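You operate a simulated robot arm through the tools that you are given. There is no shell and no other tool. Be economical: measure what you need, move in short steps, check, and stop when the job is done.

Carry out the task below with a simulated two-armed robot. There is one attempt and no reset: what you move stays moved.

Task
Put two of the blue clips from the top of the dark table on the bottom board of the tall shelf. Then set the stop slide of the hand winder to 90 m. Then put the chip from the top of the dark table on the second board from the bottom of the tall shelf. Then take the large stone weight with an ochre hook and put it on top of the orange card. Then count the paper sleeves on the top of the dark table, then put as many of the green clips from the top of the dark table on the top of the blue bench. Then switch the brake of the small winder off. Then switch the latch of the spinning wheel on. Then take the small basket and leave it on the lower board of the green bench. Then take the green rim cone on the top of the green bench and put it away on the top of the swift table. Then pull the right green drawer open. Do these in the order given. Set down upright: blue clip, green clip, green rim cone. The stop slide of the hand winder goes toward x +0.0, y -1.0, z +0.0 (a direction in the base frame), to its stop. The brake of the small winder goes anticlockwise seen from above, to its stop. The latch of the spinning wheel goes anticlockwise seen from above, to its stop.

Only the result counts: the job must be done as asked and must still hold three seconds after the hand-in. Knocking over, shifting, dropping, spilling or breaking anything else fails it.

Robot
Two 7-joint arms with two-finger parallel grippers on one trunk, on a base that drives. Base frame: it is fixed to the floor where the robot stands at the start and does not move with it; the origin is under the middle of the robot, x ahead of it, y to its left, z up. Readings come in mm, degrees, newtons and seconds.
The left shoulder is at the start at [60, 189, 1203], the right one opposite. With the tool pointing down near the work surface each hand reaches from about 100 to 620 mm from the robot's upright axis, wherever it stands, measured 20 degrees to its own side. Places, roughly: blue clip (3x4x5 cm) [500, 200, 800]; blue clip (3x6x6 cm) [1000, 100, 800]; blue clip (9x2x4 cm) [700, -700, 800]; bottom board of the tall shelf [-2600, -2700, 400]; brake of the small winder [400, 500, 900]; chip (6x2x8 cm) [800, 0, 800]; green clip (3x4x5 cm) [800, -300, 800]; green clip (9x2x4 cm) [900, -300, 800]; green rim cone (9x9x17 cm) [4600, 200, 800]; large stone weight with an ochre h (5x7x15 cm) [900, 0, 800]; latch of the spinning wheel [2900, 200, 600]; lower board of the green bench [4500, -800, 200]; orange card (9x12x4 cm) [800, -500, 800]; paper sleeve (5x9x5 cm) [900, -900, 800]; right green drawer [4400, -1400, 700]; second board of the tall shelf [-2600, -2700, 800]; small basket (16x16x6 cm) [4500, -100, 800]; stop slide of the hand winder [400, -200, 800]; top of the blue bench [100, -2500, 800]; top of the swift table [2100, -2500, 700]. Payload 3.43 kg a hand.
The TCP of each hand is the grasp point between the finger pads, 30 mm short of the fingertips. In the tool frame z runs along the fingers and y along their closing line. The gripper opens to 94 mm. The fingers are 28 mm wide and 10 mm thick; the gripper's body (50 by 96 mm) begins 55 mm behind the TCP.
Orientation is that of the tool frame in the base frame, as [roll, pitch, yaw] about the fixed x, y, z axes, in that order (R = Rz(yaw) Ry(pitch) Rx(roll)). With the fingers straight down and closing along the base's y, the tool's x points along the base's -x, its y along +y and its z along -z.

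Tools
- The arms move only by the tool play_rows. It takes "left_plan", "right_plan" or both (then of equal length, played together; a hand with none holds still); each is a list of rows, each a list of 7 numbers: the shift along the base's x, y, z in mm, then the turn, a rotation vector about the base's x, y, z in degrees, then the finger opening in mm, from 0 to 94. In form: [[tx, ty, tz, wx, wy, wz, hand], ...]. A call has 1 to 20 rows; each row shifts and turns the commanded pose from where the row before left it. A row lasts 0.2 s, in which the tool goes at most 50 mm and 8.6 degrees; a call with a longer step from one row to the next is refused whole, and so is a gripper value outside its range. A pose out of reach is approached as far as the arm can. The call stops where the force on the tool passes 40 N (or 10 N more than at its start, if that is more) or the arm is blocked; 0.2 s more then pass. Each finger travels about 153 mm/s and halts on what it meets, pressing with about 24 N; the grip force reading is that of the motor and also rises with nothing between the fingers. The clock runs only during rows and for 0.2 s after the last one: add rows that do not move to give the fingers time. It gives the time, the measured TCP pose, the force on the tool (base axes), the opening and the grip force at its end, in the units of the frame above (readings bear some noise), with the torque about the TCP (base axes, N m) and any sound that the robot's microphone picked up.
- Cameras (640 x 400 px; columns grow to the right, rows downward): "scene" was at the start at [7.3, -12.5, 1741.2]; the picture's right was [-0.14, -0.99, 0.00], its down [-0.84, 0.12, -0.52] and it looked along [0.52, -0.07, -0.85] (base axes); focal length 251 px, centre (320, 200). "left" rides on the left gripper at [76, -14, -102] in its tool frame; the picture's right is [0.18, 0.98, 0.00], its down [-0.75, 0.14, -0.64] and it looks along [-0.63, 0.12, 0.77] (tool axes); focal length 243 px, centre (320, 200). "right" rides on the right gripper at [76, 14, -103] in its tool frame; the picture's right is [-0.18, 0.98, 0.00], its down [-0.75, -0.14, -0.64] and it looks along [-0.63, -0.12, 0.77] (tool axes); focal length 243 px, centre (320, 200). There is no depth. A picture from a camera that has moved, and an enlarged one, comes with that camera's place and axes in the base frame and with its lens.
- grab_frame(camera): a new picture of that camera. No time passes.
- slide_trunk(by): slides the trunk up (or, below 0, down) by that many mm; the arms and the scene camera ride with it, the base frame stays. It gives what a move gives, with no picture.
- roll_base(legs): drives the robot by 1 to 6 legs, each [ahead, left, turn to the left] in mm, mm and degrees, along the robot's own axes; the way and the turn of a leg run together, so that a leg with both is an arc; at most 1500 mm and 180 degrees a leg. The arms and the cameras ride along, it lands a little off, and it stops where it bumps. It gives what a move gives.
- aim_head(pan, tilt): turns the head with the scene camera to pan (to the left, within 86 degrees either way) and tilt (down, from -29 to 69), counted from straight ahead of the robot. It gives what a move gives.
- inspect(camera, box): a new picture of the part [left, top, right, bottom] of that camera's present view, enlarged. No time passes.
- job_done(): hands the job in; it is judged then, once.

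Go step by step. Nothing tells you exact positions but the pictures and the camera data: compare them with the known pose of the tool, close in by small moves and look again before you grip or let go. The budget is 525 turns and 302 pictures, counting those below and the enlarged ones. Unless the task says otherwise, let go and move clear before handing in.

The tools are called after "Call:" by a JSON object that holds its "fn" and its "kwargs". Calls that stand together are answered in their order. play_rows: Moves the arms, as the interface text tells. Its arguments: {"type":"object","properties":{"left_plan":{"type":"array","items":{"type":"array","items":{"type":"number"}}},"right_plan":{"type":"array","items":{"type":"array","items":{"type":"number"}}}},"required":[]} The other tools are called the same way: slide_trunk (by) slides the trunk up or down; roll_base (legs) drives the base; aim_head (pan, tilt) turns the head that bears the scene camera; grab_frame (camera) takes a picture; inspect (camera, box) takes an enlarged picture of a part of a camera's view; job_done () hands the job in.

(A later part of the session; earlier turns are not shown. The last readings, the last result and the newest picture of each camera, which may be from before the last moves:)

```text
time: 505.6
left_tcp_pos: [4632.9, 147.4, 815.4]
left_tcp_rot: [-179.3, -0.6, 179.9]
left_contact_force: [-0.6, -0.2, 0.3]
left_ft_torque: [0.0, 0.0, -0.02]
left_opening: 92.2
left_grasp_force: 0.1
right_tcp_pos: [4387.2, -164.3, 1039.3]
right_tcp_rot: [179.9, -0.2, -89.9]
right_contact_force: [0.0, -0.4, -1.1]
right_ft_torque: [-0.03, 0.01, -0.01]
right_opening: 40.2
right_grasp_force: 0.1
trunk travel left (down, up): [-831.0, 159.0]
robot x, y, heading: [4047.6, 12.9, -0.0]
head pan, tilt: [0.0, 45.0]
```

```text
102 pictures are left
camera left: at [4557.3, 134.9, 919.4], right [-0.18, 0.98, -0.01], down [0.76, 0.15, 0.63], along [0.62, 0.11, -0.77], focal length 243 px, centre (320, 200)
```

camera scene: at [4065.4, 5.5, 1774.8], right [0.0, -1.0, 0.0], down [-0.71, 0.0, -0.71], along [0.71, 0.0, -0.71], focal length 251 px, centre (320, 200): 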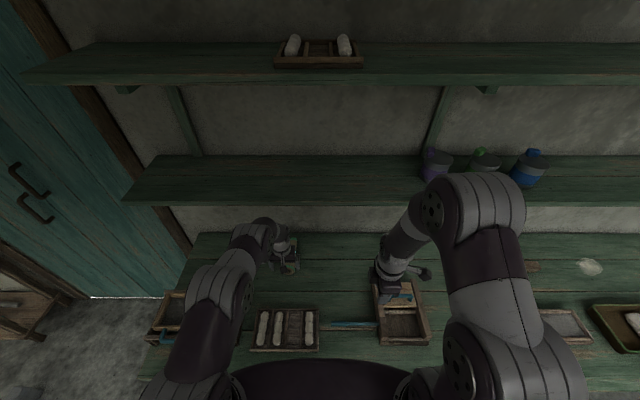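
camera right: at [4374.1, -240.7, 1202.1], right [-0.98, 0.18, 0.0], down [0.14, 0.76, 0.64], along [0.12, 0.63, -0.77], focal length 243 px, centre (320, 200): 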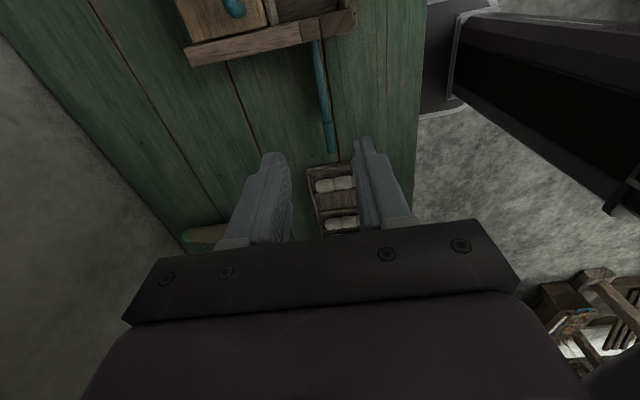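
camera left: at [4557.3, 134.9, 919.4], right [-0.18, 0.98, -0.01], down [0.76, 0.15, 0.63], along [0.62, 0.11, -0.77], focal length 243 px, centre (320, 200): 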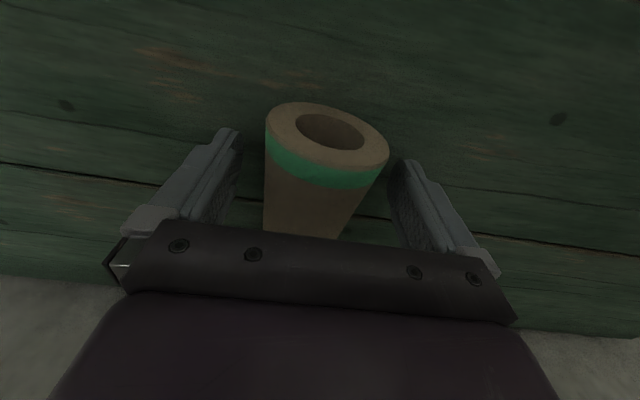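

Call:
{"fn": "slide_trunk", "kwargs": {"by": -14}}

Call:
{"fn": "play_rows", "kwargs": {"left_plan": [[0, 0, 0, 0, 0, 0, 60], [0, 0, 0, 0, 0, 0, 40], [0, 0, 0, 0, 0, 0, 40], [0, 0, 0, 0, 0, 0, 40]]}}

Call:
{"fn": "grab_frame", "kwargs": {"camera": "left"}}

```text
time: 506.1
left_tcp_pos: [4631.5, 146.5, 811.3]
left_tcp_rot: [-179.2, -0.8, -179.9]
left_contact_force: [-17.7, -1.8, 21.1]
left_ft_torque: [1.02, 0.25, 0.8]
left_opening: 91.5
left_grasp_force: 0.1
right_tcp_pos: [4386.3, -165.3, 1030.4]
right_tcp_rot: [180.0, -0.2, -90.1]
right_contact_force: [0.9, -0.6, 0.5]
right_ft_torque: [-0.02, 0.02, 0.0]
right_opening: 40.0
right_grasp_force: 0.0
trunk travel left (down, up): [-822.0, 168.0]
robot x, y, heading: [4041.5, 9.9, -0.0]
head pan, tilt: [0.0, 45.0]
stopped: the force on the tool passed its limit (the readings are from after the stop); the commanded pose is now the measured one
```

```text
time: 507.1
left_tcp_pos: [4633.2, 149.3, 810.6]
left_tcp_rot: [-179.2, -0.4, -179.9]
left_contact_force: [-0.1, 10.4, 11.9]
left_ft_torque: [0.76, -0.1, 0.08]
left_opening: 61.0
left_grasp_force: 23.9
right_tcp_pos: [4386.5, -162.5, 1031.0]
right_tcp_rot: [179.9, -0.2, -89.9]
right_contact_force: [0.0, 0.3, -0.6]
right_ft_torque: [0.0, -0.01, 0.0]
right_opening: 39.8
right_grasp_force: 0.0
trunk travel left (down, up): [-822.0, 168.0]
robot x, y, heading: [4048.0, 6.7, 0.0]
head pan, tilt: [0.0, 45.0]
```

```text
101 pictures are left
camera left: at [4558.3, 135.8, 914.3], right [-0.18, 0.98, -0.01], down [0.76, 0.15, 0.63], along [0.63, 0.11, -0.77], focal length 243 px, centre (320, 200)
```

left: 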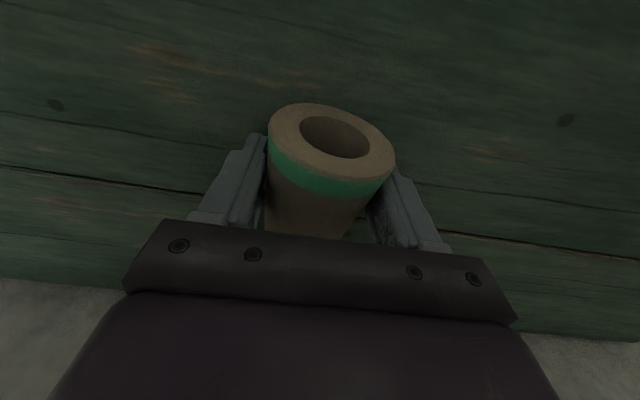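

Gripped (61 mm). I lift it and see how it hangs.

Call:
{"fn": "slide_trunk", "kwargs": {"by": 50}}

Call:
{"fn": "grab_frame", "kwargs": {"camera": "left"}}

Call:
{"fn": "grab_frame", "kwargs": {"camera": "right"}}

```text
time: 508.0
left_tcp_pos: [4633.7, 147.7, 858.7]
left_tcp_rot: [-179.2, -0.7, -179.9]
left_contact_force: [0.4, -0.3, -0.9]
left_ft_torque: [0.01, 0.05, 0.02]
left_opening: 60.9
left_grasp_force: 23.9
right_tcp_pos: [4387.8, -163.8, 1079.6]
right_tcp_rot: [179.9, -0.1, -89.9]
right_contact_force: [0.0, 0.3, -0.6]
right_ft_torque: [0.02, -0.02, -0.01]
right_opening: 40.2
right_grasp_force: 0.1
trunk travel left (down, up): [-872.0, 118.0]
robot x, y, heading: [4042.6, 6.0, 0.3]
head pan, tilt: [0.0, 45.0]
```

```text
100 pictures are left
camera left: at [4559.0, 134.7, 963.0], right [-0.18, 0.98, -0.01], down [0.76, 0.15, 0.63], along [0.62, 0.11, -0.77], focal length 243 px, centre (320, 200)
```

left: 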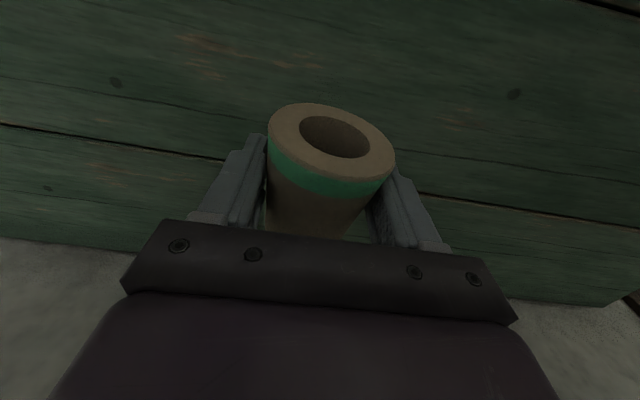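

```text
99 pictures are left
camera right: at [4374.6, -240.8, 1183.2], right [-0.98, 0.18, 0.0], down [0.14, 0.76, 0.64], along [0.12, 0.63, -0.77], focal length 243 px, centre (320, 200)
```

right: 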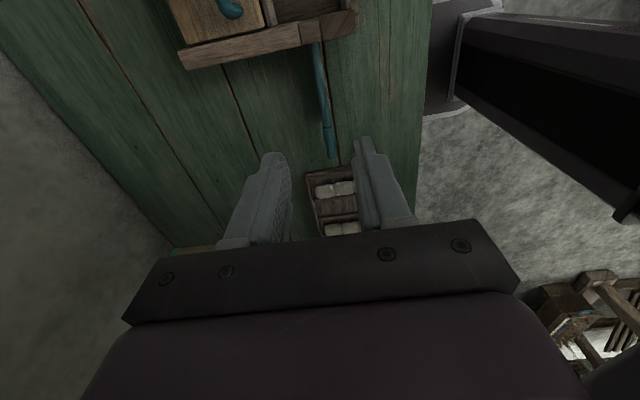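

It holds rigidly. I move it 130 mm toward me, lay it down again in the open, and regrip it higher up (about 110 mm from its base).

Call:
{"fn": "roll_base", "kwargs": {"legs": [[-125, 0, 0]]}}

Call:
{"fn": "slide_trunk", "kwargs": {"by": -47}}

Call:
{"fn": "grab_frame", "kwargs": {"camera": "left"}}

```text
time: 509.3
left_tcp_pos: [4511.1, 147.5, 859.4]
left_tcp_rot: [-179.2, -0.6, 180.0]
left_contact_force: [-0.2, 0.3, -0.5]
left_ft_torque: [-0.04, 0.03, -0.01]
left_opening: 60.7
left_grasp_force: 23.4
right_tcp_pos: [4263.7, -164.1, 1078.7]
right_tcp_rot: [179.8, -0.2, -89.9]
right_contact_force: [0.5, 0.3, 0.2]
right_ft_torque: [-0.01, 0.01, -0.02]
right_opening: 39.7
right_grasp_force: 0.1
trunk travel left (down, up): [-872.0, 118.0]
robot x, y, heading: [3919.3, 10.9, 0.2]
head pan, tilt: [0.0, 45.0]
```

```text
time: 510.1
left_tcp_pos: [4510.1, 147.6, 811.5]
left_tcp_rot: [-179.1, -0.5, -180.0]
left_contact_force: [0.5, 0.3, 0.1]
left_ft_torque: [0.03, 0.02, 0.0]
left_opening: 60.8
left_grasp_force: 24.4
right_tcp_pos: [4262.3, -164.6, 1034.1]
right_tcp_rot: [179.9, -0.2, -90.0]
right_contact_force: [0.6, 0.4, 0.4]
right_ft_torque: [0.04, 0.0, -0.01]
right_opening: 39.7
right_grasp_force: 0.0
trunk travel left (down, up): [-825.0, 165.0]
robot x, y, heading: [3917.8, 6.0, -0.2]
head pan, tilt: [0.0, 45.0]
```

```text
98 pictures are left
camera left: at [4434.5, 134.9, 916.4], right [-0.18, 0.98, -0.01], down [0.76, 0.15, 0.63], along [0.62, 0.11, -0.77], focal length 243 px, centre (320, 200)
```

left: 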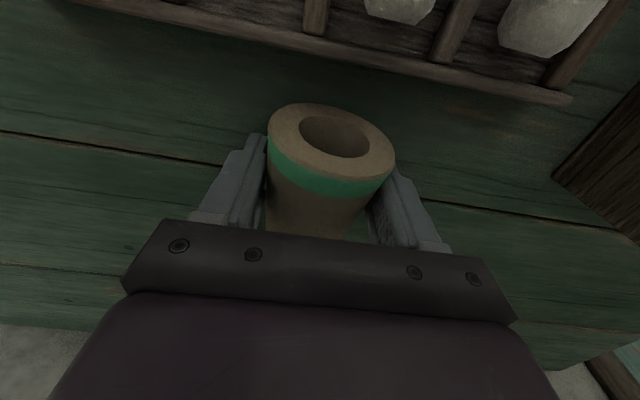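

Call:
{"fn": "play_rows", "kwargs": {"left_plan": [[0, 0, 0, 0, 0, 0, 75], [0, 0, 0, 0, 0, 0, 92], [0, 0, 0, 0, 0, 0, 92]]}}

Call:
{"fn": "slide_trunk", "kwargs": {"by": 60}}

Call:
{"fn": "play_rows", "kwargs": {"left_plan": [[25, 0, 0, 0, 0, 0, 92], [25, 0, 0, 0, 0, 0, 92], [20, 0, 0, 0, 0, 0, 92], [0, 0, 0, 0, 0, 0, 92]]}}

Call:
{"fn": "grab_frame", "kwargs": {"camera": "left"}}

```text
time: 510.9
left_tcp_pos: [4509.2, 147.3, 811.5]
left_tcp_rot: [-179.2, -0.5, -179.9]
left_contact_force: [-0.5, 0.6, 0.3]
left_ft_torque: [-0.03, -0.02, 0.0]
left_opening: 91.8
left_grasp_force: 0.0
right_tcp_pos: [4263.3, -164.7, 1033.2]
right_tcp_rot: [179.9, -0.2, -90.0]
right_contact_force: [-0.7, 0.4, -0.8]
right_ft_torque: [0.03, -0.02, 0.03]
right_opening: 39.8
right_grasp_force: 0.2
trunk travel left (down, up): [-825.0, 165.0]
robot x, y, heading: [3922.1, 8.8, 0.2]
head pan, tilt: [0.0, 45.0]
```

```text
time: 511.9
left_tcp_pos: [4509.0, 147.7, 872.1]
left_tcp_rot: [-179.2, -0.6, -180.0]
left_contact_force: [-0.6, 0.5, -0.1]
left_ft_torque: [-0.02, -0.02, -0.03]
left_opening: 92.1
left_grasp_force: 0.1
right_tcp_pos: [4262.8, -164.4, 1093.7]
right_tcp_rot: [179.8, -0.1, -90.0]
right_contact_force: [-0.5, -0.5, 0.0]
right_ft_torque: [-0.01, 0.02, -0.01]
right_opening: 40.0
right_grasp_force: 0.1
trunk travel left (down, up): [-885.0, 105.0]
robot x, y, heading: [3921.8, 9.0, 0.2]
head pan, tilt: [0.0, 45.0]
```

```text
time: 513.0
left_tcp_pos: [4522.6, 148.4, 883.1]
left_tcp_rot: [-179.2, -0.4, -179.9]
left_contact_force: [0.4, 0.2, 0.2]
left_ft_torque: [-0.04, 0.03, -0.01]
left_opening: 92.1
left_grasp_force: 0.1
left hand out of reach, approached as far as the arm can: row 1, 2, 3
right_tcp_pos: [4263.2, -164.0, 1093.3]
right_tcp_rot: [179.9, -0.2, -89.9]
right_contact_force: [0.1, -0.3, -0.5]
right_ft_torque: [-0.01, -0.01, 0.03]
right_opening: 39.9
right_grasp_force: 0.0
trunk travel left (down, up): [-885.0, 105.0]
robot x, y, heading: [3916.1, 10.6, 0.2]
head pan, tilt: [0.0, 45.0]
```

```text
97 pictures are left
camera left: at [4447.8, 136.7, 986.7], right [-0.18, 0.98, -0.01], down [0.76, 0.15, 0.63], along [0.62, 0.11, -0.77], focal length 243 px, centre (320, 200)
```

left: 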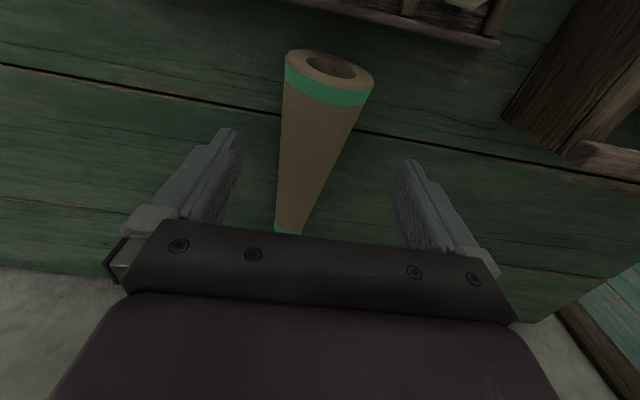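

Call:
{"fn": "roll_base", "kwargs": {"legs": [[75, 0, 0]]}}

Call:
{"fn": "play_rows", "kwargs": {"left_plan": [[0, 0, 0, 0, 0, 0, 92], [0, 0, 0, 0, 0, 0, 92]]}}

```text
time: 514.0
left_tcp_pos: [4597.5, 149.0, 885.2]
left_tcp_rot: [-179.2, -0.5, -180.0]
left_contact_force: [0.3, -0.6, 0.1]
left_ft_torque: [0.02, -0.01, -0.01]
left_opening: 92.1
left_grasp_force: 0.1
right_tcp_pos: [4336.8, -164.5, 1093.8]
right_tcp_rot: [-180.0, -0.2, -89.8]
right_contact_force: [-0.2, -0.6, -0.8]
right_ft_torque: [0.02, 0.02, 0.02]
right_opening: 40.1
right_grasp_force: 0.1
trunk travel left (down, up): [-885.0, 105.0]
robot x, y, heading: [3994.0, 5.4, 0.3]
head pan, tilt: [0.0, 45.0]
```

```text
time: 514.6
left_tcp_pos: [4597.3, 150.0, 883.3]
left_tcp_rot: [-179.2, -0.5, -180.0]
left_contact_force: [-0.1, -0.5, -0.8]
left_ft_torque: [0.03, -0.01, -0.01]
left_opening: 92.1
left_grasp_force: 0.0
right_tcp_pos: [4338.1, -164.9, 1094.1]
right_tcp_rot: [179.8, -0.1, -90.1]
right_contact_force: [-0.3, 0.3, 0.1]
right_ft_torque: [0.0, -0.02, 0.01]
right_opening: 39.9
right_grasp_force: 0.1
trunk travel left (down, up): [-885.0, 105.0]
robot x, y, heading: [3992.4, 7.0, 0.4]
head pan, tilt: [0.0, 45.0]
```

Call:
{"fn": "play_rows", "kwargs": {"left_plan": [[-8, -8, 0, 0.7, 0, -3.5, 92], [-2, -1, 0, 0, 0, 0, 92], [0, 0, 0, 0, 0, 0, 92]]}}

Call:
{"fn": "slide_trunk", "kwargs": {"by": -62}}

Call:
{"fn": "grab_frame", "kwargs": {"camera": "left"}}

```text
time: 515.4
left_tcp_pos: [4588.1, 140.5, 883.2]
left_tcp_rot: [-179.9, -0.5, 176.5]
left_contact_force: [-0.3, 0.2, 0.0]
left_ft_torque: [0.01, -0.02, -0.01]
left_opening: 91.9
left_grasp_force: 0.0
right_tcp_pos: [4337.9, -163.5, 1092.4]
right_tcp_rot: [179.8, -0.2, -89.9]
right_contact_force: [0.2, -0.9, 0.5]
right_ft_torque: [-0.04, 0.0, 0.02]
right_opening: 40.2
right_grasp_force: 0.1
trunk travel left (down, up): [-885.0, 105.0]
robot x, y, heading: [3992.6, 12.9, 0.6]
head pan, tilt: [0.0, 45.0]
```

```text
time: 516.4
left_tcp_pos: [4588.1, 141.6, 820.7]
left_tcp_rot: [-179.9, -0.5, 176.4]
left_contact_force: [-0.3, -0.5, -0.1]
left_ft_torque: [0.0, 0.0, 0.01]
left_opening: 91.8
left_grasp_force: 0.0
right_tcp_pos: [4338.0, -163.9, 1031.2]
right_tcp_rot: [179.9, -0.3, -89.9]
right_contact_force: [0.1, -1.1, -0.1]
right_ft_torque: [-0.01, 0.01, -0.02]
right_opening: 40.0
right_grasp_force: 0.0
trunk travel left (down, up): [-823.0, 167.0]
robot x, y, heading: [3993.3, 5.9, 0.1]
head pan, tilt: [0.0, 45.0]
```

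```text
96 pictures are left
camera left: at [4511.9, 131.5, 924.8], right [-0.12, 0.99, 0.0], down [0.77, 0.1, 0.63], along [0.63, 0.08, -0.77], focal length 243 px, centre (320, 200)
```

left: 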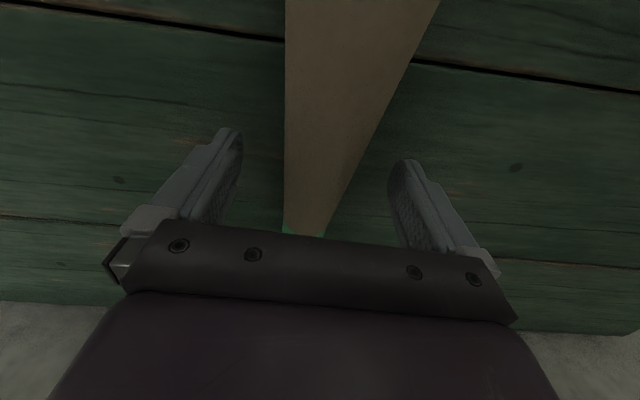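

Call:
{"fn": "slide_trunk", "kwargs": {"by": -7}}

Call:
{"fn": "play_rows", "kwargs": {"left_plan": [[0, 0, 0, 0, 0, 0, 60], [0, 0, 0, 0, 0, 0, 30], [0, 0, 0, 0, 0, 0, 20], [0, 0, 0, 0, 0, 0, 20], [0, 0, 0, 0, 0, 0, 20]]}}

Call:
{"fn": "slide_trunk", "kwargs": {"by": 70}}

Call:
{"fn": "grab_frame", "kwargs": {"camera": "left"}}

Call:
{"fn": "grab_frame", "kwargs": {"camera": "right"}}

```text
time: 517.0
left_tcp_pos: [4587.3, 140.6, 814.2]
left_tcp_rot: [-179.9, -0.4, 176.5]
left_contact_force: [0.4, -0.2, -0.3]
left_ft_torque: [-0.02, 0.01, 0.01]
left_opening: 92.1
left_grasp_force: 0.1
right_tcp_pos: [4336.8, -164.8, 1024.2]
right_tcp_rot: [179.9, -0.1, -89.9]
right_contact_force: [0.3, -0.1, 0.2]
right_ft_torque: [-0.01, -0.02, 0.0]
right_opening: 40.1
right_grasp_force: 0.0
trunk travel left (down, up): [-816.0, 174.0]
robot x, y, heading: [3995.1, 8.0, 0.4]
head pan, tilt: [0.0, 45.0]
```

```text
time: 518.2
left_tcp_pos: [4588.4, 141.5, 813.9]
left_tcp_rot: [-180.0, -0.5, 176.5]
left_contact_force: [0.2, -0.1, 0.5]
left_ft_torque: [-0.01, -0.04, -0.02]
left_opening: 43.0
left_grasp_force: 24.0
right_tcp_pos: [4337.6, -164.0, 1023.8]
right_tcp_rot: [179.9, -0.2, -89.9]
right_contact_force: [-0.2, -1.1, 0.3]
right_ft_torque: [0.03, -0.03, 0.01]
right_opening: 40.3
right_grasp_force: 0.1
trunk travel left (down, up): [-816.0, 174.0]
robot x, y, heading: [3996.2, 9.1, 0.0]
head pan, tilt: [0.0, 45.0]
```

```text
time: 519.2
left_tcp_pos: [4587.1, 140.6, 884.9]
left_tcp_rot: [-180.0, -0.5, 176.5]
left_contact_force: [-0.2, -0.4, 0.3]
left_ft_torque: [-0.04, 0.0, 0.01]
left_opening: 42.9
left_grasp_force: 24.5
right_tcp_pos: [4338.3, -163.9, 1093.7]
right_tcp_rot: [179.9, -0.2, -89.9]
right_contact_force: [-0.3, 0.4, -0.5]
right_ft_torque: [0.0, -0.02, -0.03]
right_opening: 40.0
right_grasp_force: 0.0
trunk travel left (down, up): [-886.0, 104.0]
robot x, y, heading: [3995.8, 7.2, 0.2]
head pan, tilt: [0.0, 45.0]
```

```text
95 pictures are left
camera left: at [4511.9, 131.4, 987.6], right [-0.12, 0.99, 0.0], down [0.77, 0.1, 0.63], along [0.63, 0.08, -0.77], focal length 243 px, centre (320, 200)
```

left: 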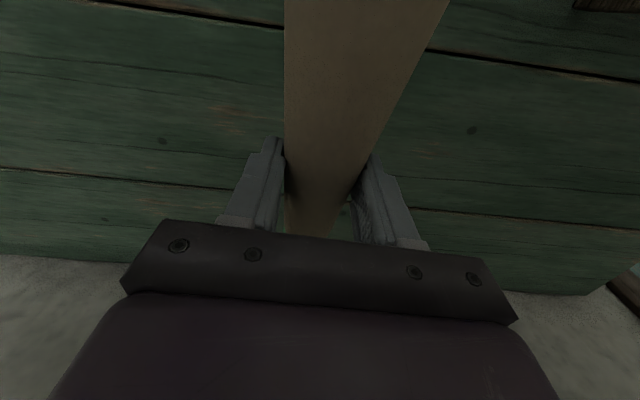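

```text
94 pictures are left
camera right: at [4324.9, -240.4, 1197.4], right [-0.98, 0.18, 0.0], down [0.14, 0.76, 0.64], along [0.12, 0.63, -0.77], focal length 243 px, centre (320, 200)
```

right: 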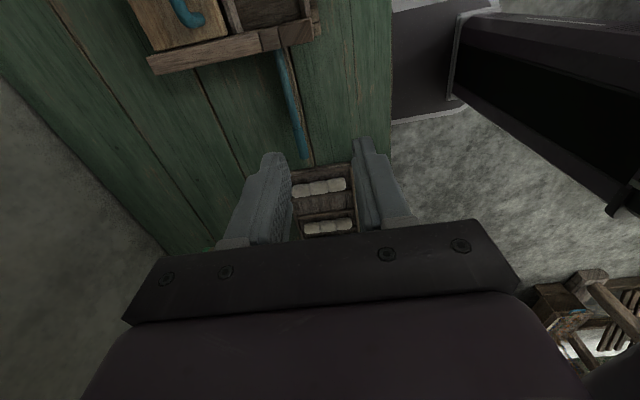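

The cone is held at 43 mm, about 110 mm from its base. I raise and back away into free space.

Call:
{"fn": "slide_trunk", "kwargs": {"by": 60}}

Call:
{"fn": "roll_base", "kwargs": {"legs": [[-600, 0, 0]]}}

Call:
{"fn": "grab_frame", "kwargs": {"camera": "scene"}}

```text
time: 520.2
left_tcp_pos: [4587.2, 140.4, 944.9]
left_tcp_rot: [-179.9, -0.5, 176.5]
left_contact_force: [-0.2, -0.8, -0.6]
left_ft_torque: [-0.01, -0.02, 0.01]
left_opening: 43.0
left_grasp_force: 23.8
right_tcp_pos: [4338.7, -163.8, 1154.2]
right_tcp_rot: [179.9, -0.2, -89.9]
right_contact_force: [-1.5, 0.3, 0.5]
right_ft_torque: [0.02, 0.01, 0.01]
right_opening: 40.1
right_grasp_force: 0.0
trunk travel left (down, up): [-946.0, 44.0]
robot x, y, heading: [3997.5, 10.0, 0.2]
head pan, tilt: [0.0, 45.0]
```

```text
time: 523.6
left_tcp_pos: [3988.6, 139.7, 943.7]
left_tcp_rot: [-179.9, -0.6, 176.8]
left_contact_force: [1.3, -0.5, 0.0]
left_ft_torque: [0.03, -0.02, 0.02]
left_opening: 43.1
left_grasp_force: 24.6
right_tcp_pos: [3742.8, -166.4, 1154.3]
right_tcp_rot: [179.7, -0.1, -89.6]
right_contact_force: [-1.0, -0.1, -0.4]
right_ft_torque: [0.02, -0.01, 0.0]
right_opening: 39.8
right_grasp_force: 0.1
trunk travel left (down, up): [-946.0, 44.0]
robot x, y, heading: [3397.2, 7.4, 0.3]
head pan, tilt: [0.0, 45.0]
```

```text
93 pictures are left
camera scene: at [3419.4, 2.7, 1830.1], right [0.01, -1.0, 0.0], down [-0.71, 0.0, -0.71], along [0.71, 0.0, -0.71], focal length 251 px, centre (320, 200)
```

scene: 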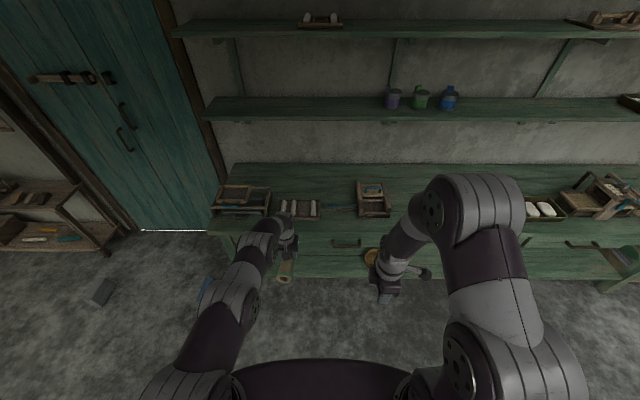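

I lower the trunk and rotate the hand to point forward so the cone comes upright.

Call:
{"fn": "slide_trunk", "kwargs": {"by": -300}}

Call:
{"fn": "play_rows", "kwargs": {"left_plan": [[0, 0, 12, 0, -7.8, 0, 20], [0, 0, 12, 0, -7.8, 0, 20], [0, 0, 12, 0, -7.8, 0, 20], [0, 0, 12, 0, -7.8, 0, 20], [0, 0, 12, 0, -7.8, 0, 20], [0, 0, 12, 0, -7.8, 0, 20], [0, 0, 0, 0, 0, 0, 20]]}}

Call:
{"fn": "grab_frame", "kwargs": {"camera": "scene"}}

```text
time: 526.6
left_tcp_pos: [3987.7, 139.7, 644.2]
left_tcp_rot: [-179.9, -0.6, 176.7]
left_contact_force: [-0.2, -0.3, -0.5]
left_ft_torque: [-0.02, -0.01, 0.02]
left_opening: 42.8
left_grasp_force: 24.2
right_tcp_pos: [3740.9, -166.7, 855.8]
right_tcp_rot: [179.8, -0.2, -89.6]
right_contact_force: [-0.1, 0.3, 0.9]
right_ft_torque: [0.03, 0.02, -0.01]
right_opening: 40.0
right_grasp_force: 0.0
trunk travel left (down, up): [-646.0, 344.0]
robot x, y, heading: [3395.3, 4.8, 0.5]
head pan, tilt: [0.0, 45.0]
```

```text
time: 528.2
left_tcp_pos: [3988.3, 144.7, 705.7]
left_tcp_rot: [175.9, 40.2, 175.8]
left_contact_force: [-0.2, -0.3, -0.2]
left_ft_torque: [0.02, -0.03, 0.03]
left_opening: 43.2
left_grasp_force: 23.9
left hand out of reach, approached as far as the arm can: row 6
right_tcp_pos: [3742.0, -165.6, 854.6]
right_tcp_rot: [179.9, -0.2, -89.6]
right_contact_force: [-0.7, -0.2, -0.6]
right_ft_torque: [-0.01, 0.02, -0.01]
right_opening: 39.9
right_grasp_force: 0.0
trunk travel left (down, up): [-646.0, 344.0]
robot x, y, heading: [3397.7, 4.6, 0.3]
head pan, tilt: [0.0, 45.0]
```

```text
92 pictures are left
camera scene: at [3417.8, 2.9, 1530.2], right [0.01, -1.0, 0.0], down [-0.71, 0.0, -0.71], along [0.71, 0.0, -0.71], focal length 251 px, centre (320, 200)
```

scene: 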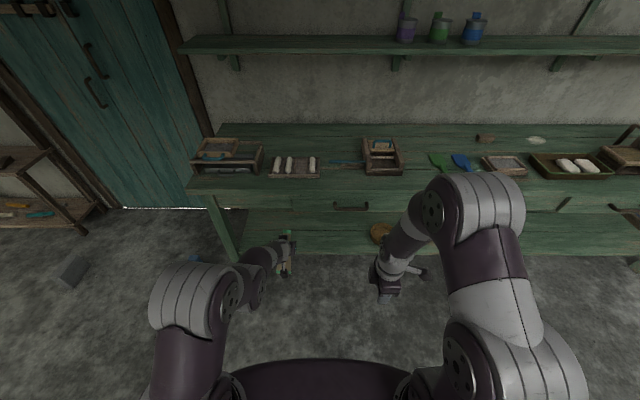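

Wrist limit at about 40°. I raise the hand relative to the shoulder so the forearm levels out, then continue pitching.

Call:
{"fn": "play_rows", "kwargs": {"left_plan": [[0, 0, 40, 0, 0, 0, 20], [0, 0, 40, 0, 0, 0, 20], [0, 0, 40, 0, 0, 0, 20], [0, 0, 40, 0, 0, 0, 20], [0, 0, 40, 0, 0, 0, 20], [0, 0, 10, 0, -7, 0, 20], [0, 0, 10, 0, -7, 0, 20], [0, 0, 10, 0, -7, 0, 20], [0, 0, 0, 0, 0, 0, 20]]}}

Call:
{"fn": "grab_frame", "kwargs": {"camera": "scene"}}

```text
time: 530.2
left_tcp_pos: [3987.8, 154.2, 922.3]
left_tcp_rot: [171.9, 52.6, 174.7]
left_contact_force: [0.3, -0.8, 0.2]
left_ft_torque: [0.01, -0.01, 0.0]
left_opening: 42.9
left_grasp_force: 24.0
left hand out of reach, approached as far as the arm can: row 7, 8
right_tcp_pos: [3742.0, -165.9, 853.6]
right_tcp_rot: [179.9, -0.3, -89.6]
right_contact_force: [0.0, 0.9, 0.4]
right_ft_torque: [0.01, -0.01, 0.0]
right_opening: 40.3
right_grasp_force: 0.0
trunk travel left (down, up): [-646.0, 344.0]
robot x, y, heading: [3400.7, 3.5, 0.4]
head pan, tilt: [0.0, 45.0]
```

```text
91 pictures are left
camera scene: at [3418.2, 2.7, 1530.2], right [0.01, -1.0, 0.0], down [-0.71, 0.0, -0.71], along [0.71, 0.0, -0.71], focal length 251 px, centre (320, 200)
```

scene: 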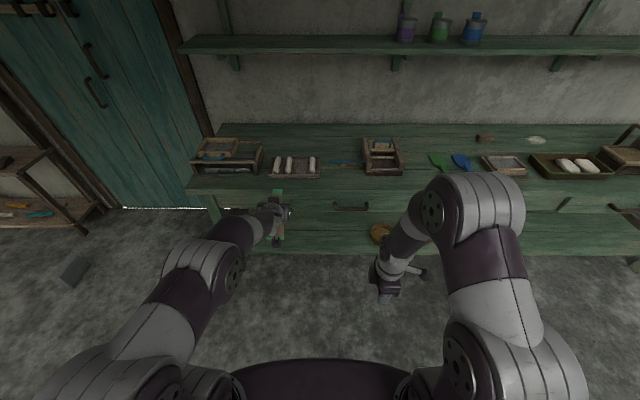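

Call:
{"fn": "play_rows", "kwargs": {"left_plan": [[0, 0, 40, 0, 0, 0, 20], [0, 0, 40, 0, 0, 0, 20], [0, 0, 40, 0, 0, 0, 20], [0, 0, 30, 0, 0, 0, 20], [0, 0, 0, 3, -7, 0, 20], [0, 0, 0, 3, -7, 0, 20], [0, 0, 0, 0, -7, 0, 20], [0, 0, 0, 0, -7, 0, 20], [0, 0, 0, 0, 0, 0, 20]]}}

```text
time: 532.2
left_tcp_pos: [3986.7, 158.8, 1072.2]
left_tcp_rot: [142.0, 75.3, 148.6]
left_contact_force: [0.1, 0.2, -0.1]
left_ft_torque: [0.02, -0.01, 0.0]
left_opening: 42.8
left_grasp_force: 24.3
left hand out of reach, approached as far as the arm can: row 6
right_tcp_pos: [3741.6, -167.9, 855.1]
right_tcp_rot: [180.0, -0.2, -89.7]
right_contact_force: [-0.5, 0.7, 0.0]
right_ft_torque: [-0.02, -0.03, -0.01]
right_opening: 39.9
right_grasp_force: 0.0
trunk travel left (down, up): [-646.0, 344.0]
robot x, y, heading: [3398.6, 4.3, 0.5]
head pan, tilt: [0.0, 45.0]
```

Nearly there: by my computation the cone is about 18° from upright. I apply the remaining rotation.

Call:
{"fn": "play_rows", "kwargs": {"left_plan": [[0, 0, 10, -2.4, -5.7, 0, 20], [0, 0, 10, -2.4, -5.7, 0, 20], [0, 0, 10, -2.3, -5.6, 0, 20], [0, 0, 0, 0, 0, 0, 20]]}}

Call:
{"fn": "aim_head", "kwargs": {"pan": 20, "tilt": 30}}

Call:
{"fn": "grab_frame", "kwargs": {"camera": "scene"}}

Call:
{"fn": "grab_frame", "kwargs": {"camera": "left"}}

```text
time: 533.2
left_tcp_pos: [3987.7, 157.8, 1102.2]
left_tcp_rot: [-1.4, 85.5, 5.6]
left_contact_force: [0.0, 0.6, -0.7]
left_ft_torque: [0.02, 0.03, 0.01]
left_opening: 42.9
left_grasp_force: 24.0
right_tcp_pos: [3740.9, -165.5, 854.0]
right_tcp_rot: [179.9, -0.2, -89.7]
right_contact_force: [-0.2, 0.2, 0.2]
right_ft_torque: [0.02, -0.01, 0.01]
right_opening: 39.9
right_grasp_force: 0.0
trunk travel left (down, up): [-646.0, 344.0]
robot x, y, heading: [3396.3, 2.6, 0.6]
head pan, tilt: [0.0, 45.0]
```

```text
time: 534.1
left_tcp_pos: [3987.7, 158.3, 1103.5]
left_tcp_rot: [-1.0, 85.5, 6.0]
left_contact_force: [0.3, 0.1, -1.0]
left_ft_torque: [0.02, 0.0, 0.0]
left_opening: 42.9
left_grasp_force: 23.7
right_tcp_pos: [3740.9, -166.1, 854.6]
right_tcp_rot: [179.9, -0.2, -89.6]
right_contact_force: [-0.4, 0.1, -0.3]
right_ft_torque: [0.01, -0.03, 0.02]
right_opening: 40.2
right_grasp_force: 0.1
trunk travel left (down, up): [-646.0, 344.0]
robot x, y, heading: [3395.5, 4.7, 0.2]
head pan, tilt: [20.0, 30.0]
```

```text
90 pictures are left
camera scene: at [3421.4, 33.6, 1552.7], right [0.35, -0.94, 0.0], down [-0.47, -0.17, -0.87], along [0.81, 0.3, -0.5], focal length 251 px, centre (320, 200)
```

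scene: 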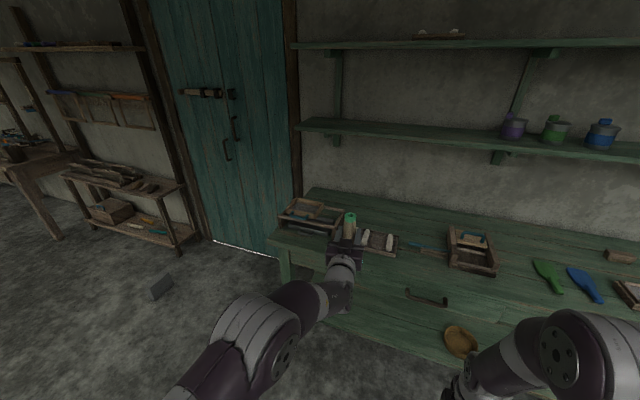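

```text
89 pictures are left
camera left: at [3894.1, 132.4, 1018.6], right [-0.1, 0.98, -0.18], down [-0.71, 0.06, 0.7], along [0.7, 0.21, 0.69], focal length 243 px, centre (320, 200)
```

left: 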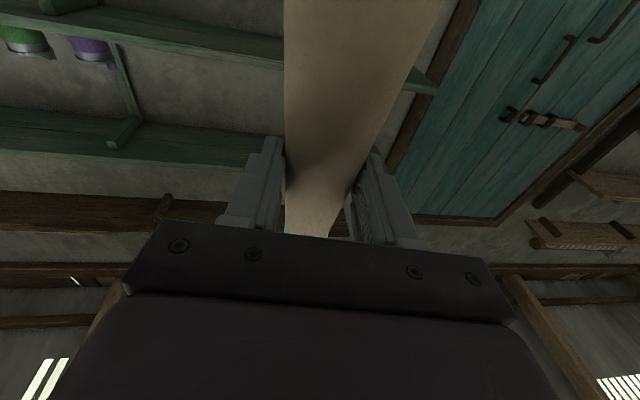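

The cone is now upright in a forward-pointing grip. I drive to the swift table with it.

Call:
{"fn": "roll_base", "kwargs": {"legs": [[-100, 0, 0], [0, -800, 0], [0, -750, 0], [-1350, 0, 0]]}}

Call:
{"fn": "roll_base", "kwargs": {"legs": [[0, 0, -90]]}}

Call:
{"fn": "aim_head", "kwargs": {"pan": 0, "tilt": 35}}

Call:
{"fn": "grab_frame", "kwargs": {"camera": "scene"}}

```text
time: 549.1
left_tcp_pos: [2543.1, -1388.0, 1102.4]
left_tcp_rot: [-1.0, 85.5, 5.2]
left_contact_force: [0.2, 0.3, -0.6]
left_ft_torque: [-0.02, 0.02, 0.0]
left_opening: 43.0
left_grasp_force: 23.8
right_tcp_pos: [2292.5, -1709.3, 854.3]
right_tcp_rot: [179.9, -0.2, -90.4]
right_contact_force: [-0.5, 1.4, -0.4]
right_ft_torque: [-0.02, 0.03, -0.04]
right_opening: 39.6
right_grasp_force: 0.0
trunk travel left (down, up): [-646.0, 344.0]
robot x, y, heading: [1952.5, -1537.6, -0.3]
head pan, tilt: [20.0, 30.0]
```

```text
time: 553.3
left_tcp_pos: [2096.5, -2126.7, 1100.9]
left_tcp_rot: [-1.0, 85.5, -84.7]
left_contact_force: [0.9, -0.8, 0.7]
left_ft_torque: [0.0, -0.02, 0.0]
left_opening: 42.7
left_grasp_force: 23.7
right_tcp_pos: [1774.8, -1876.7, 854.3]
right_tcp_rot: [179.9, -0.2, 179.7]
right_contact_force: [0.2, 0.2, 0.7]
right_ft_torque: [-0.02, 0.02, 0.03]
right_opening: 40.1
right_grasp_force: 0.1
trunk travel left (down, up): [-646.0, 344.0]
robot x, y, heading: [1948.6, -1533.0, -90.5]
head pan, tilt: [20.0, 30.0]
```

```text
time: 554.2
left_tcp_pos: [2095.3, -2127.2, 1101.9]
left_tcp_rot: [-1.0, 85.5, -84.8]
left_contact_force: [-0.4, 0.1, -0.2]
left_ft_torque: [0.05, 0.01, -0.03]
left_opening: 42.9
left_grasp_force: 24.3
right_tcp_pos: [1776.5, -1876.1, 853.7]
right_tcp_rot: [179.8, -0.3, 179.5]
right_contact_force: [0.0, -0.4, -1.4]
right_ft_torque: [0.03, -0.01, 0.01]
right_opening: 39.8
right_grasp_force: 0.0
trunk travel left (down, up): [-646.0, 344.0]
robot x, y, heading: [1952.0, -1533.5, -90.1]
head pan, tilt: [0.0, 35.0]
```

```text
88 pictures are left
camera scene: at [1949.9, -1565.0, 1545.0], right [-1.0, 0.01, 0.0], down [0.0, 0.57, -0.82], along [0.0, -0.82, -0.57], focal length 251 px, centre (320, 200)
```

scene: 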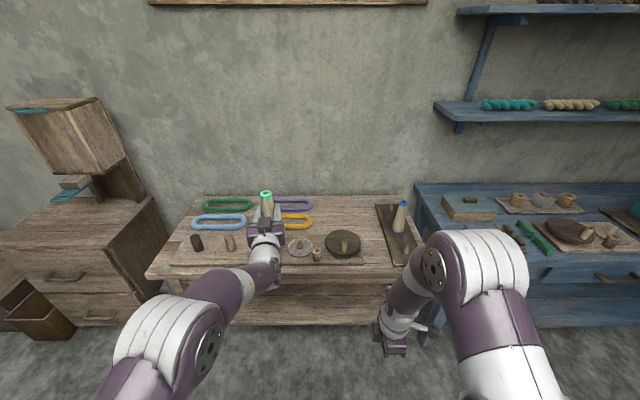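

Call:
{"fn": "inspect", "kwargs": {"camera": "scene", "box": [140, 180, 440, 330]}}

```text
2.13 times, centred on (290, 255) of scene
camera zoom: at [1949.9, -1565.0, 1545.0], right [-1.0, 0.01, 0.0], down [0.0, 0.57, -0.82], along [0.0, -0.82, -0.57], focal length 534 px, centre (384, 83)
```

zoom: 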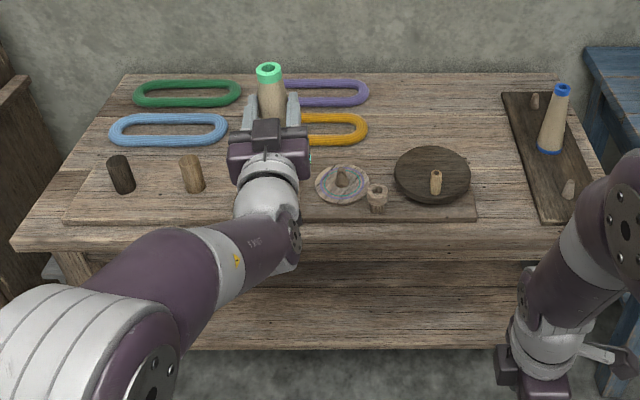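

There's a free spot on the front right of the swift table at about (1697,-2312). I sidestep and lower the trunk before driving in.

Call:
{"fn": "roll_base", "kwargs": {"legs": [[0, -400, 0]]}}

Call:
{"fn": "slide_trunk", "kwargs": {"by": -220}}

Call:
{"fn": "aim_head", "kwargs": {"pan": 10, "tilt": 35}}

Call:
{"fn": "grab_frame", "kwargs": {"camera": "scene"}}

```text
time: 556.7
left_tcp_pos: [1693.4, -2122.8, 1102.5]
left_tcp_rot: [-0.6, 85.5, -84.5]
left_contact_force: [-0.1, 0.1, -0.6]
left_ft_torque: [-0.04, 0.01, 0.03]
left_opening: 42.6
left_grasp_force: 24.1
right_tcp_pos: [1373.0, -1871.6, 853.6]
right_tcp_rot: [179.8, -0.1, 179.3]
right_contact_force: [-0.9, -0.5, -0.1]
right_ft_torque: [-0.04, 0.02, -0.02]
right_opening: 40.1
right_grasp_force: 0.0
trunk travel left (down, up): [-646.0, 344.0]
robot x, y, heading: [1551.1, -1529.3, -90.5]
head pan, tilt: [0.0, 35.0]
```

```text
time: 559.0
left_tcp_pos: [1691.8, -2124.7, 883.2]
left_tcp_rot: [-1.0, 85.5, -85.1]
left_contact_force: [0.3, 0.2, -0.3]
left_ft_torque: [0.01, 0.01, 0.04]
left_opening: 42.7
left_grasp_force: 24.2
right_tcp_pos: [1372.9, -1871.6, 634.5]
right_tcp_rot: [179.8, -0.2, 179.3]
right_contact_force: [-0.4, 1.5, -0.4]
right_ft_torque: [0.01, -0.01, 0.03]
right_opening: 39.8
right_grasp_force: 0.0
trunk travel left (down, up): [-426.0, 564.0]
robot x, y, heading: [1550.5, -1535.8, -90.7]
head pan, tilt: [0.0, 35.0]
```

```text
time: 559.7
left_tcp_pos: [1692.4, -2123.8, 881.9]
left_tcp_rot: [-1.0, 85.6, -84.9]
left_contact_force: [-0.2, -0.6, -0.8]
left_ft_torque: [0.03, 0.0, 0.01]
left_opening: 42.7
left_grasp_force: 23.4
right_tcp_pos: [1372.8, -1871.6, 634.2]
right_tcp_rot: [179.9, -0.3, 179.4]
right_contact_force: [-0.2, -0.4, -0.2]
right_ft_torque: [0.02, 0.0, 0.0]
right_opening: 39.9
right_grasp_force: 0.0
trunk travel left (down, up): [-426.0, 564.0]
robot x, y, heading: [1547.1, -1528.4, -90.6]
head pan, tilt: [10.0, 35.0]
```

```text
86 pictures are left
camera scene: at [1564.0, -1560.7, 1325.0], right [-0.99, -0.16, 0.0], down [-0.09, 0.57, -0.82], along [0.13, -0.81, -0.57], focal length 251 px, centre (320, 200)
```

scene: 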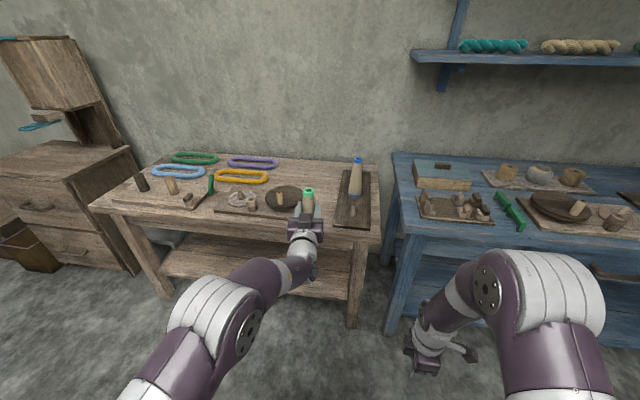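

Call:
{"fn": "inspect", "kwargs": {"camera": "scene", "box": [230, 140, 400, 260]}}

Call:
{"fn": "grab_frame", "kwargs": {"camera": "right"}}

```text
3.33 times, centred on (315, 200) of scene
camera zoom: at [1564.0, -1560.7, 1325.0], right [-0.99, -0.16, 0.0], down [-0.09, 0.57, -0.82], along [0.13, -0.81, -0.57], focal length 835 px, centre (337, 200)
```

zoom: 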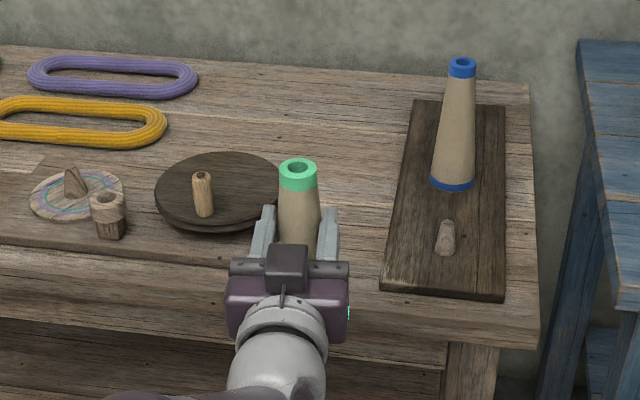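

```text
84 pictures are left
camera right: at [1297.9, -1857.5, 737.5], right [0.2, 0.98, 0.0], down [0.75, -0.15, 0.64], along [0.63, -0.12, -0.77], focal length 243 px, centre (320, 200)
```

right: 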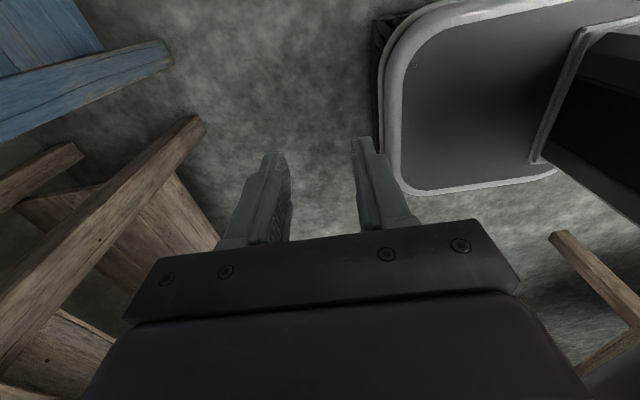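

Call:
{"fn": "roll_base", "kwargs": {"legs": [[176, 0, 0.5]]}}

Call:
{"fn": "inspect", "kwargs": {"camera": "scene", "box": [230, 140, 400, 260]}}

Call:
{"fn": "grab_frame", "kwargs": {"camera": "left"}}

```text
time: 561.2
left_tcp_pos: [1697.6, -2300.0, 881.9]
left_tcp_rot: [-0.8, 85.7, -84.3]
left_contact_force: [0.3, -0.1, -0.3]
left_ft_torque: [0.0, 0.01, -0.02]
left_opening: 42.4
left_grasp_force: 23.5
right_tcp_pos: [1375.2, -2051.2, 634.1]
right_tcp_rot: [179.8, -0.2, 179.9]
right_contact_force: [-0.2, -0.5, -0.5]
right_ft_torque: [0.01, -0.01, 0.0]
right_opening: 40.3
right_grasp_force: 0.1
trunk travel left (down, up): [-426.0, 564.0]
robot x, y, heading: [1548.9, -1709.8, -89.9]
head pan, tilt: [10.0, 35.0]
```

```text
3.33 times, centred on (315, 200) of scene
camera zoom: at [1563.5, -1738.9, 1324.9], right [-0.98, -0.17, 0.0], down [-0.1, 0.57, -0.82], along [0.14, -0.81, -0.57], focal length 835 px, centre (337, 200)
```

zoom: 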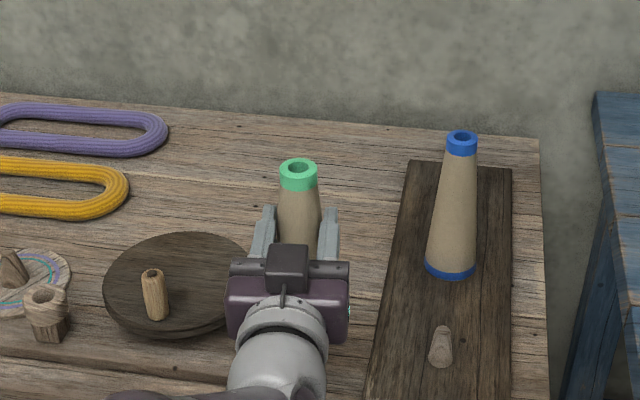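

```text
82 pictures are left
camera left: at [1672.3, -2206.3, 798.1], right [0.98, 0.1, -0.18], down [0.06, 0.71, 0.7], along [0.2, -0.7, 0.69], focal length 243 px, centre (320, 200)
```

left: 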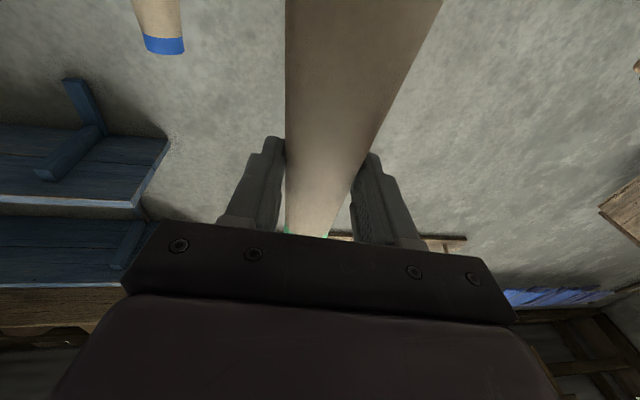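

Call:
{"fn": "slide_trunk", "kwargs": {"by": -30}}

Call:
{"fn": "play_rows", "kwargs": {"left_plan": [[0, 0, -3, 0, 0, 0, 20], [0, 0, -3, 0, 0, 0, 20], [0, 0, -3, 0, 0, 0, 20], [0, 0, 0, 0, 0, 0, 20]]}}

Call:
{"fn": "grab_frame", "kwargs": {"camera": "scene"}}

```text
time: 562.0
left_tcp_pos: [1696.5, -2300.1, 851.8]
left_tcp_rot: [-1.0, 85.5, -84.4]
left_contact_force: [0.2, -0.9, 0.2]
left_ft_torque: [0.02, 0.03, 0.02]
left_opening: 42.5
left_grasp_force: 24.3
right_tcp_pos: [1374.4, -2050.6, 603.9]
right_tcp_rot: [179.9, -0.2, 180.0]
right_contact_force: [0.7, -0.5, -0.7]
right_ft_torque: [-0.01, -0.02, 0.0]
right_opening: 39.7
right_grasp_force: 0.0
trunk travel left (down, up): [-396.0, 594.0]
robot x, y, heading: [1551.7, -1708.6, -90.4]
head pan, tilt: [10.0, 35.0]
```

```text
time: 563.0
left_tcp_pos: [1697.7, -2299.4, 842.6]
left_tcp_rot: [-1.0, 85.6, -84.6]
left_contact_force: [-0.3, 0.2, 0.3]
left_ft_torque: [-0.02, 0.01, 0.0]
left_opening: 42.7
left_grasp_force: 24.3
right_tcp_pos: [1375.0, -2051.0, 604.7]
right_tcp_rot: [179.9, -0.3, 179.9]
right_contact_force: [-0.5, 0.9, -0.8]
right_ft_torque: [0.0, -0.03, 0.0]
right_opening: 39.9
right_grasp_force: 0.1
trunk travel left (down, up): [-396.0, 594.0]
robot x, y, heading: [1550.3, -1705.6, -90.0]
head pan, tilt: [10.0, 35.0]
```

```text
81 pictures are left
camera scene: at [1563.5, -1737.7, 1295.0], right [-0.98, -0.17, 0.0], down [-0.1, 0.56, -0.82], along [0.14, -0.81, -0.57], focal length 251 px, centre (320, 200)
```

scene: 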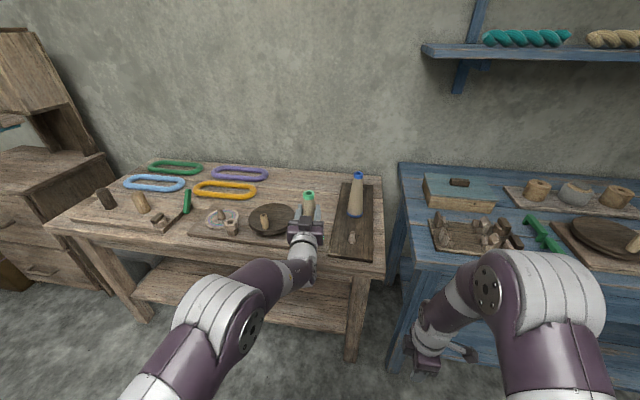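

Call:
{"fn": "play_rows", "kwargs": {"left_plan": [[0, 0, -3, 0, 0, 0, 20], [0, 0, -3, 0, 0, 0, 20], [0, 0, -3, 0, 0, 0, 20], [0, 0, -3, 0, 0, 0, 20], [0, 0, -3, 0, 0, 0, 20], [0, 0, 0, 0, 0, 0, 20]]}}

```text
time: 564.4
left_tcp_pos: [1697.7, -2298.9, 828.7]
left_tcp_rot: [-1.0, 85.5, -84.4]
left_contact_force: [-1.1, -0.7, -0.8]
left_ft_torque: [0.02, 0.01, -0.01]
left_opening: 42.6
left_grasp_force: 24.1
right_tcp_pos: [1375.3, -2051.1, 605.2]
right_tcp_rot: [180.0, -0.2, 179.9]
right_contact_force: [-0.5, 0.7, 0.1]
right_ft_torque: [0.02, 0.0, 0.0]
right_opening: 40.1
right_grasp_force: 0.1
trunk travel left (down, up): [-396.0, 594.0]
robot x, y, heading: [1548.6, -1709.8, -90.1]
head pan, tilt: [10.0, 35.0]
```

Call:
{"fn": "play_rows", "kwargs": {"left_plan": [[0, 0, -3, 0, 0, 0, 20], [0, 0, -3, 0, 0, 0, 20], [0, 0, -3, 0, 0, 0, 20], [0, 0, -3, 0, 0, 0, 20], [0, 0, -3, 0, 0, 0, 20], [0, 0, 0, 0, 0, 0, 20]]}}

Call:
{"fn": "inspect", "kwargs": {"camera": "scene", "box": [230, 150, 400, 270]}}

```text
time: 565.8
left_tcp_pos: [1698.0, -2299.3, 812.3]
left_tcp_rot: [-1.0, 85.5, -84.4]
left_contact_force: [-1.1, 0.6, -1.2]
left_ft_torque: [0.0, 0.01, 0.0]
left_opening: 42.4
left_grasp_force: 24.1
right_tcp_pos: [1376.7, -2050.5, 605.6]
right_tcp_rot: [179.8, -0.2, 179.8]
right_contact_force: [-0.3, -0.5, 0.2]
right_ft_torque: [0.01, 0.01, 0.01]
right_opening: 39.8
right_grasp_force: 0.1
trunk travel left (down, up): [-396.0, 594.0]
robot x, y, heading: [1546.6, -1708.4, -89.9]
head pan, tilt: [10.0, 35.0]
```

```text
3.33 times, centred on (315, 210) of scene
camera zoom: at [1563.5, -1737.7, 1295.0], right [-0.98, -0.17, 0.0], down [-0.1, 0.56, -0.82], along [0.14, -0.81, -0.57], focal length 835 px, centre (337, 167)
```

zoom: 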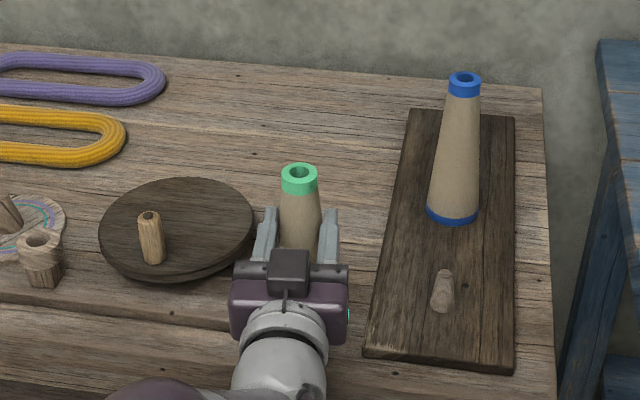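

The table is lower (z≈685) with its edge near y≈-2249. I move 35 mm further in and keep lowering.

Call:
{"fn": "roll_base", "kwargs": {"legs": [[35, 0, 0]]}}

Call:
{"fn": "play_rows", "kwargs": {"left_plan": [[0, 0, -3, 0, 0, 0, 20], [0, 0, -3, 0, 0, 0, 20], [0, 0, -3, 0, 0, 0, 20], [0, 0, -3, 0, 0, 0, 20], [0, 0, 0, 0, 0, 0, 20]]}}

```text
time: 566.6
left_tcp_pos: [1696.9, -2335.1, 812.4]
left_tcp_rot: [-0.9, 85.6, -84.4]
left_contact_force: [-0.4, -0.5, -0.5]
left_ft_torque: [0.0, -0.03, 0.02]
left_opening: 42.7
left_grasp_force: 24.3
right_tcp_pos: [1375.6, -2085.5, 604.4]
right_tcp_rot: [179.8, -0.2, 180.0]
right_contact_force: [-0.1, -0.7, 0.0]
right_ft_torque: [-0.04, 0.0, -0.03]
right_opening: 40.2
right_grasp_force: 0.1
trunk travel left (down, up): [-396.0, 594.0]
robot x, y, heading: [1549.9, -1742.9, -90.1]
head pan, tilt: [10.0, 35.0]
```

```text
time: 567.8
left_tcp_pos: [1697.4, -2334.4, 809.8]
left_tcp_rot: [-3.2, 84.4, -86.6]
left_contact_force: [-0.9, 19.1, 16.8]
left_ft_torque: [3.83, 0.39, -0.37]
left_opening: 42.6
left_grasp_force: 24.5
right_tcp_pos: [1375.7, -2083.9, 605.0]
right_tcp_rot: [-180.0, -0.3, 179.8]
right_contact_force: [-0.7, 0.2, -0.9]
right_ft_torque: [-0.03, -0.03, 0.01]
right_opening: 39.9
right_grasp_force: 0.1
trunk travel left (down, up): [-396.0, 594.0]
robot x, y, heading: [1551.6, -1741.6, -90.0]
head pan, tilt: [10.0, 35.0]
stopped in row 5 (left hand): the force on the tool passed its limit (the readings are from after the stop); the commanded pose is now the measured one
```

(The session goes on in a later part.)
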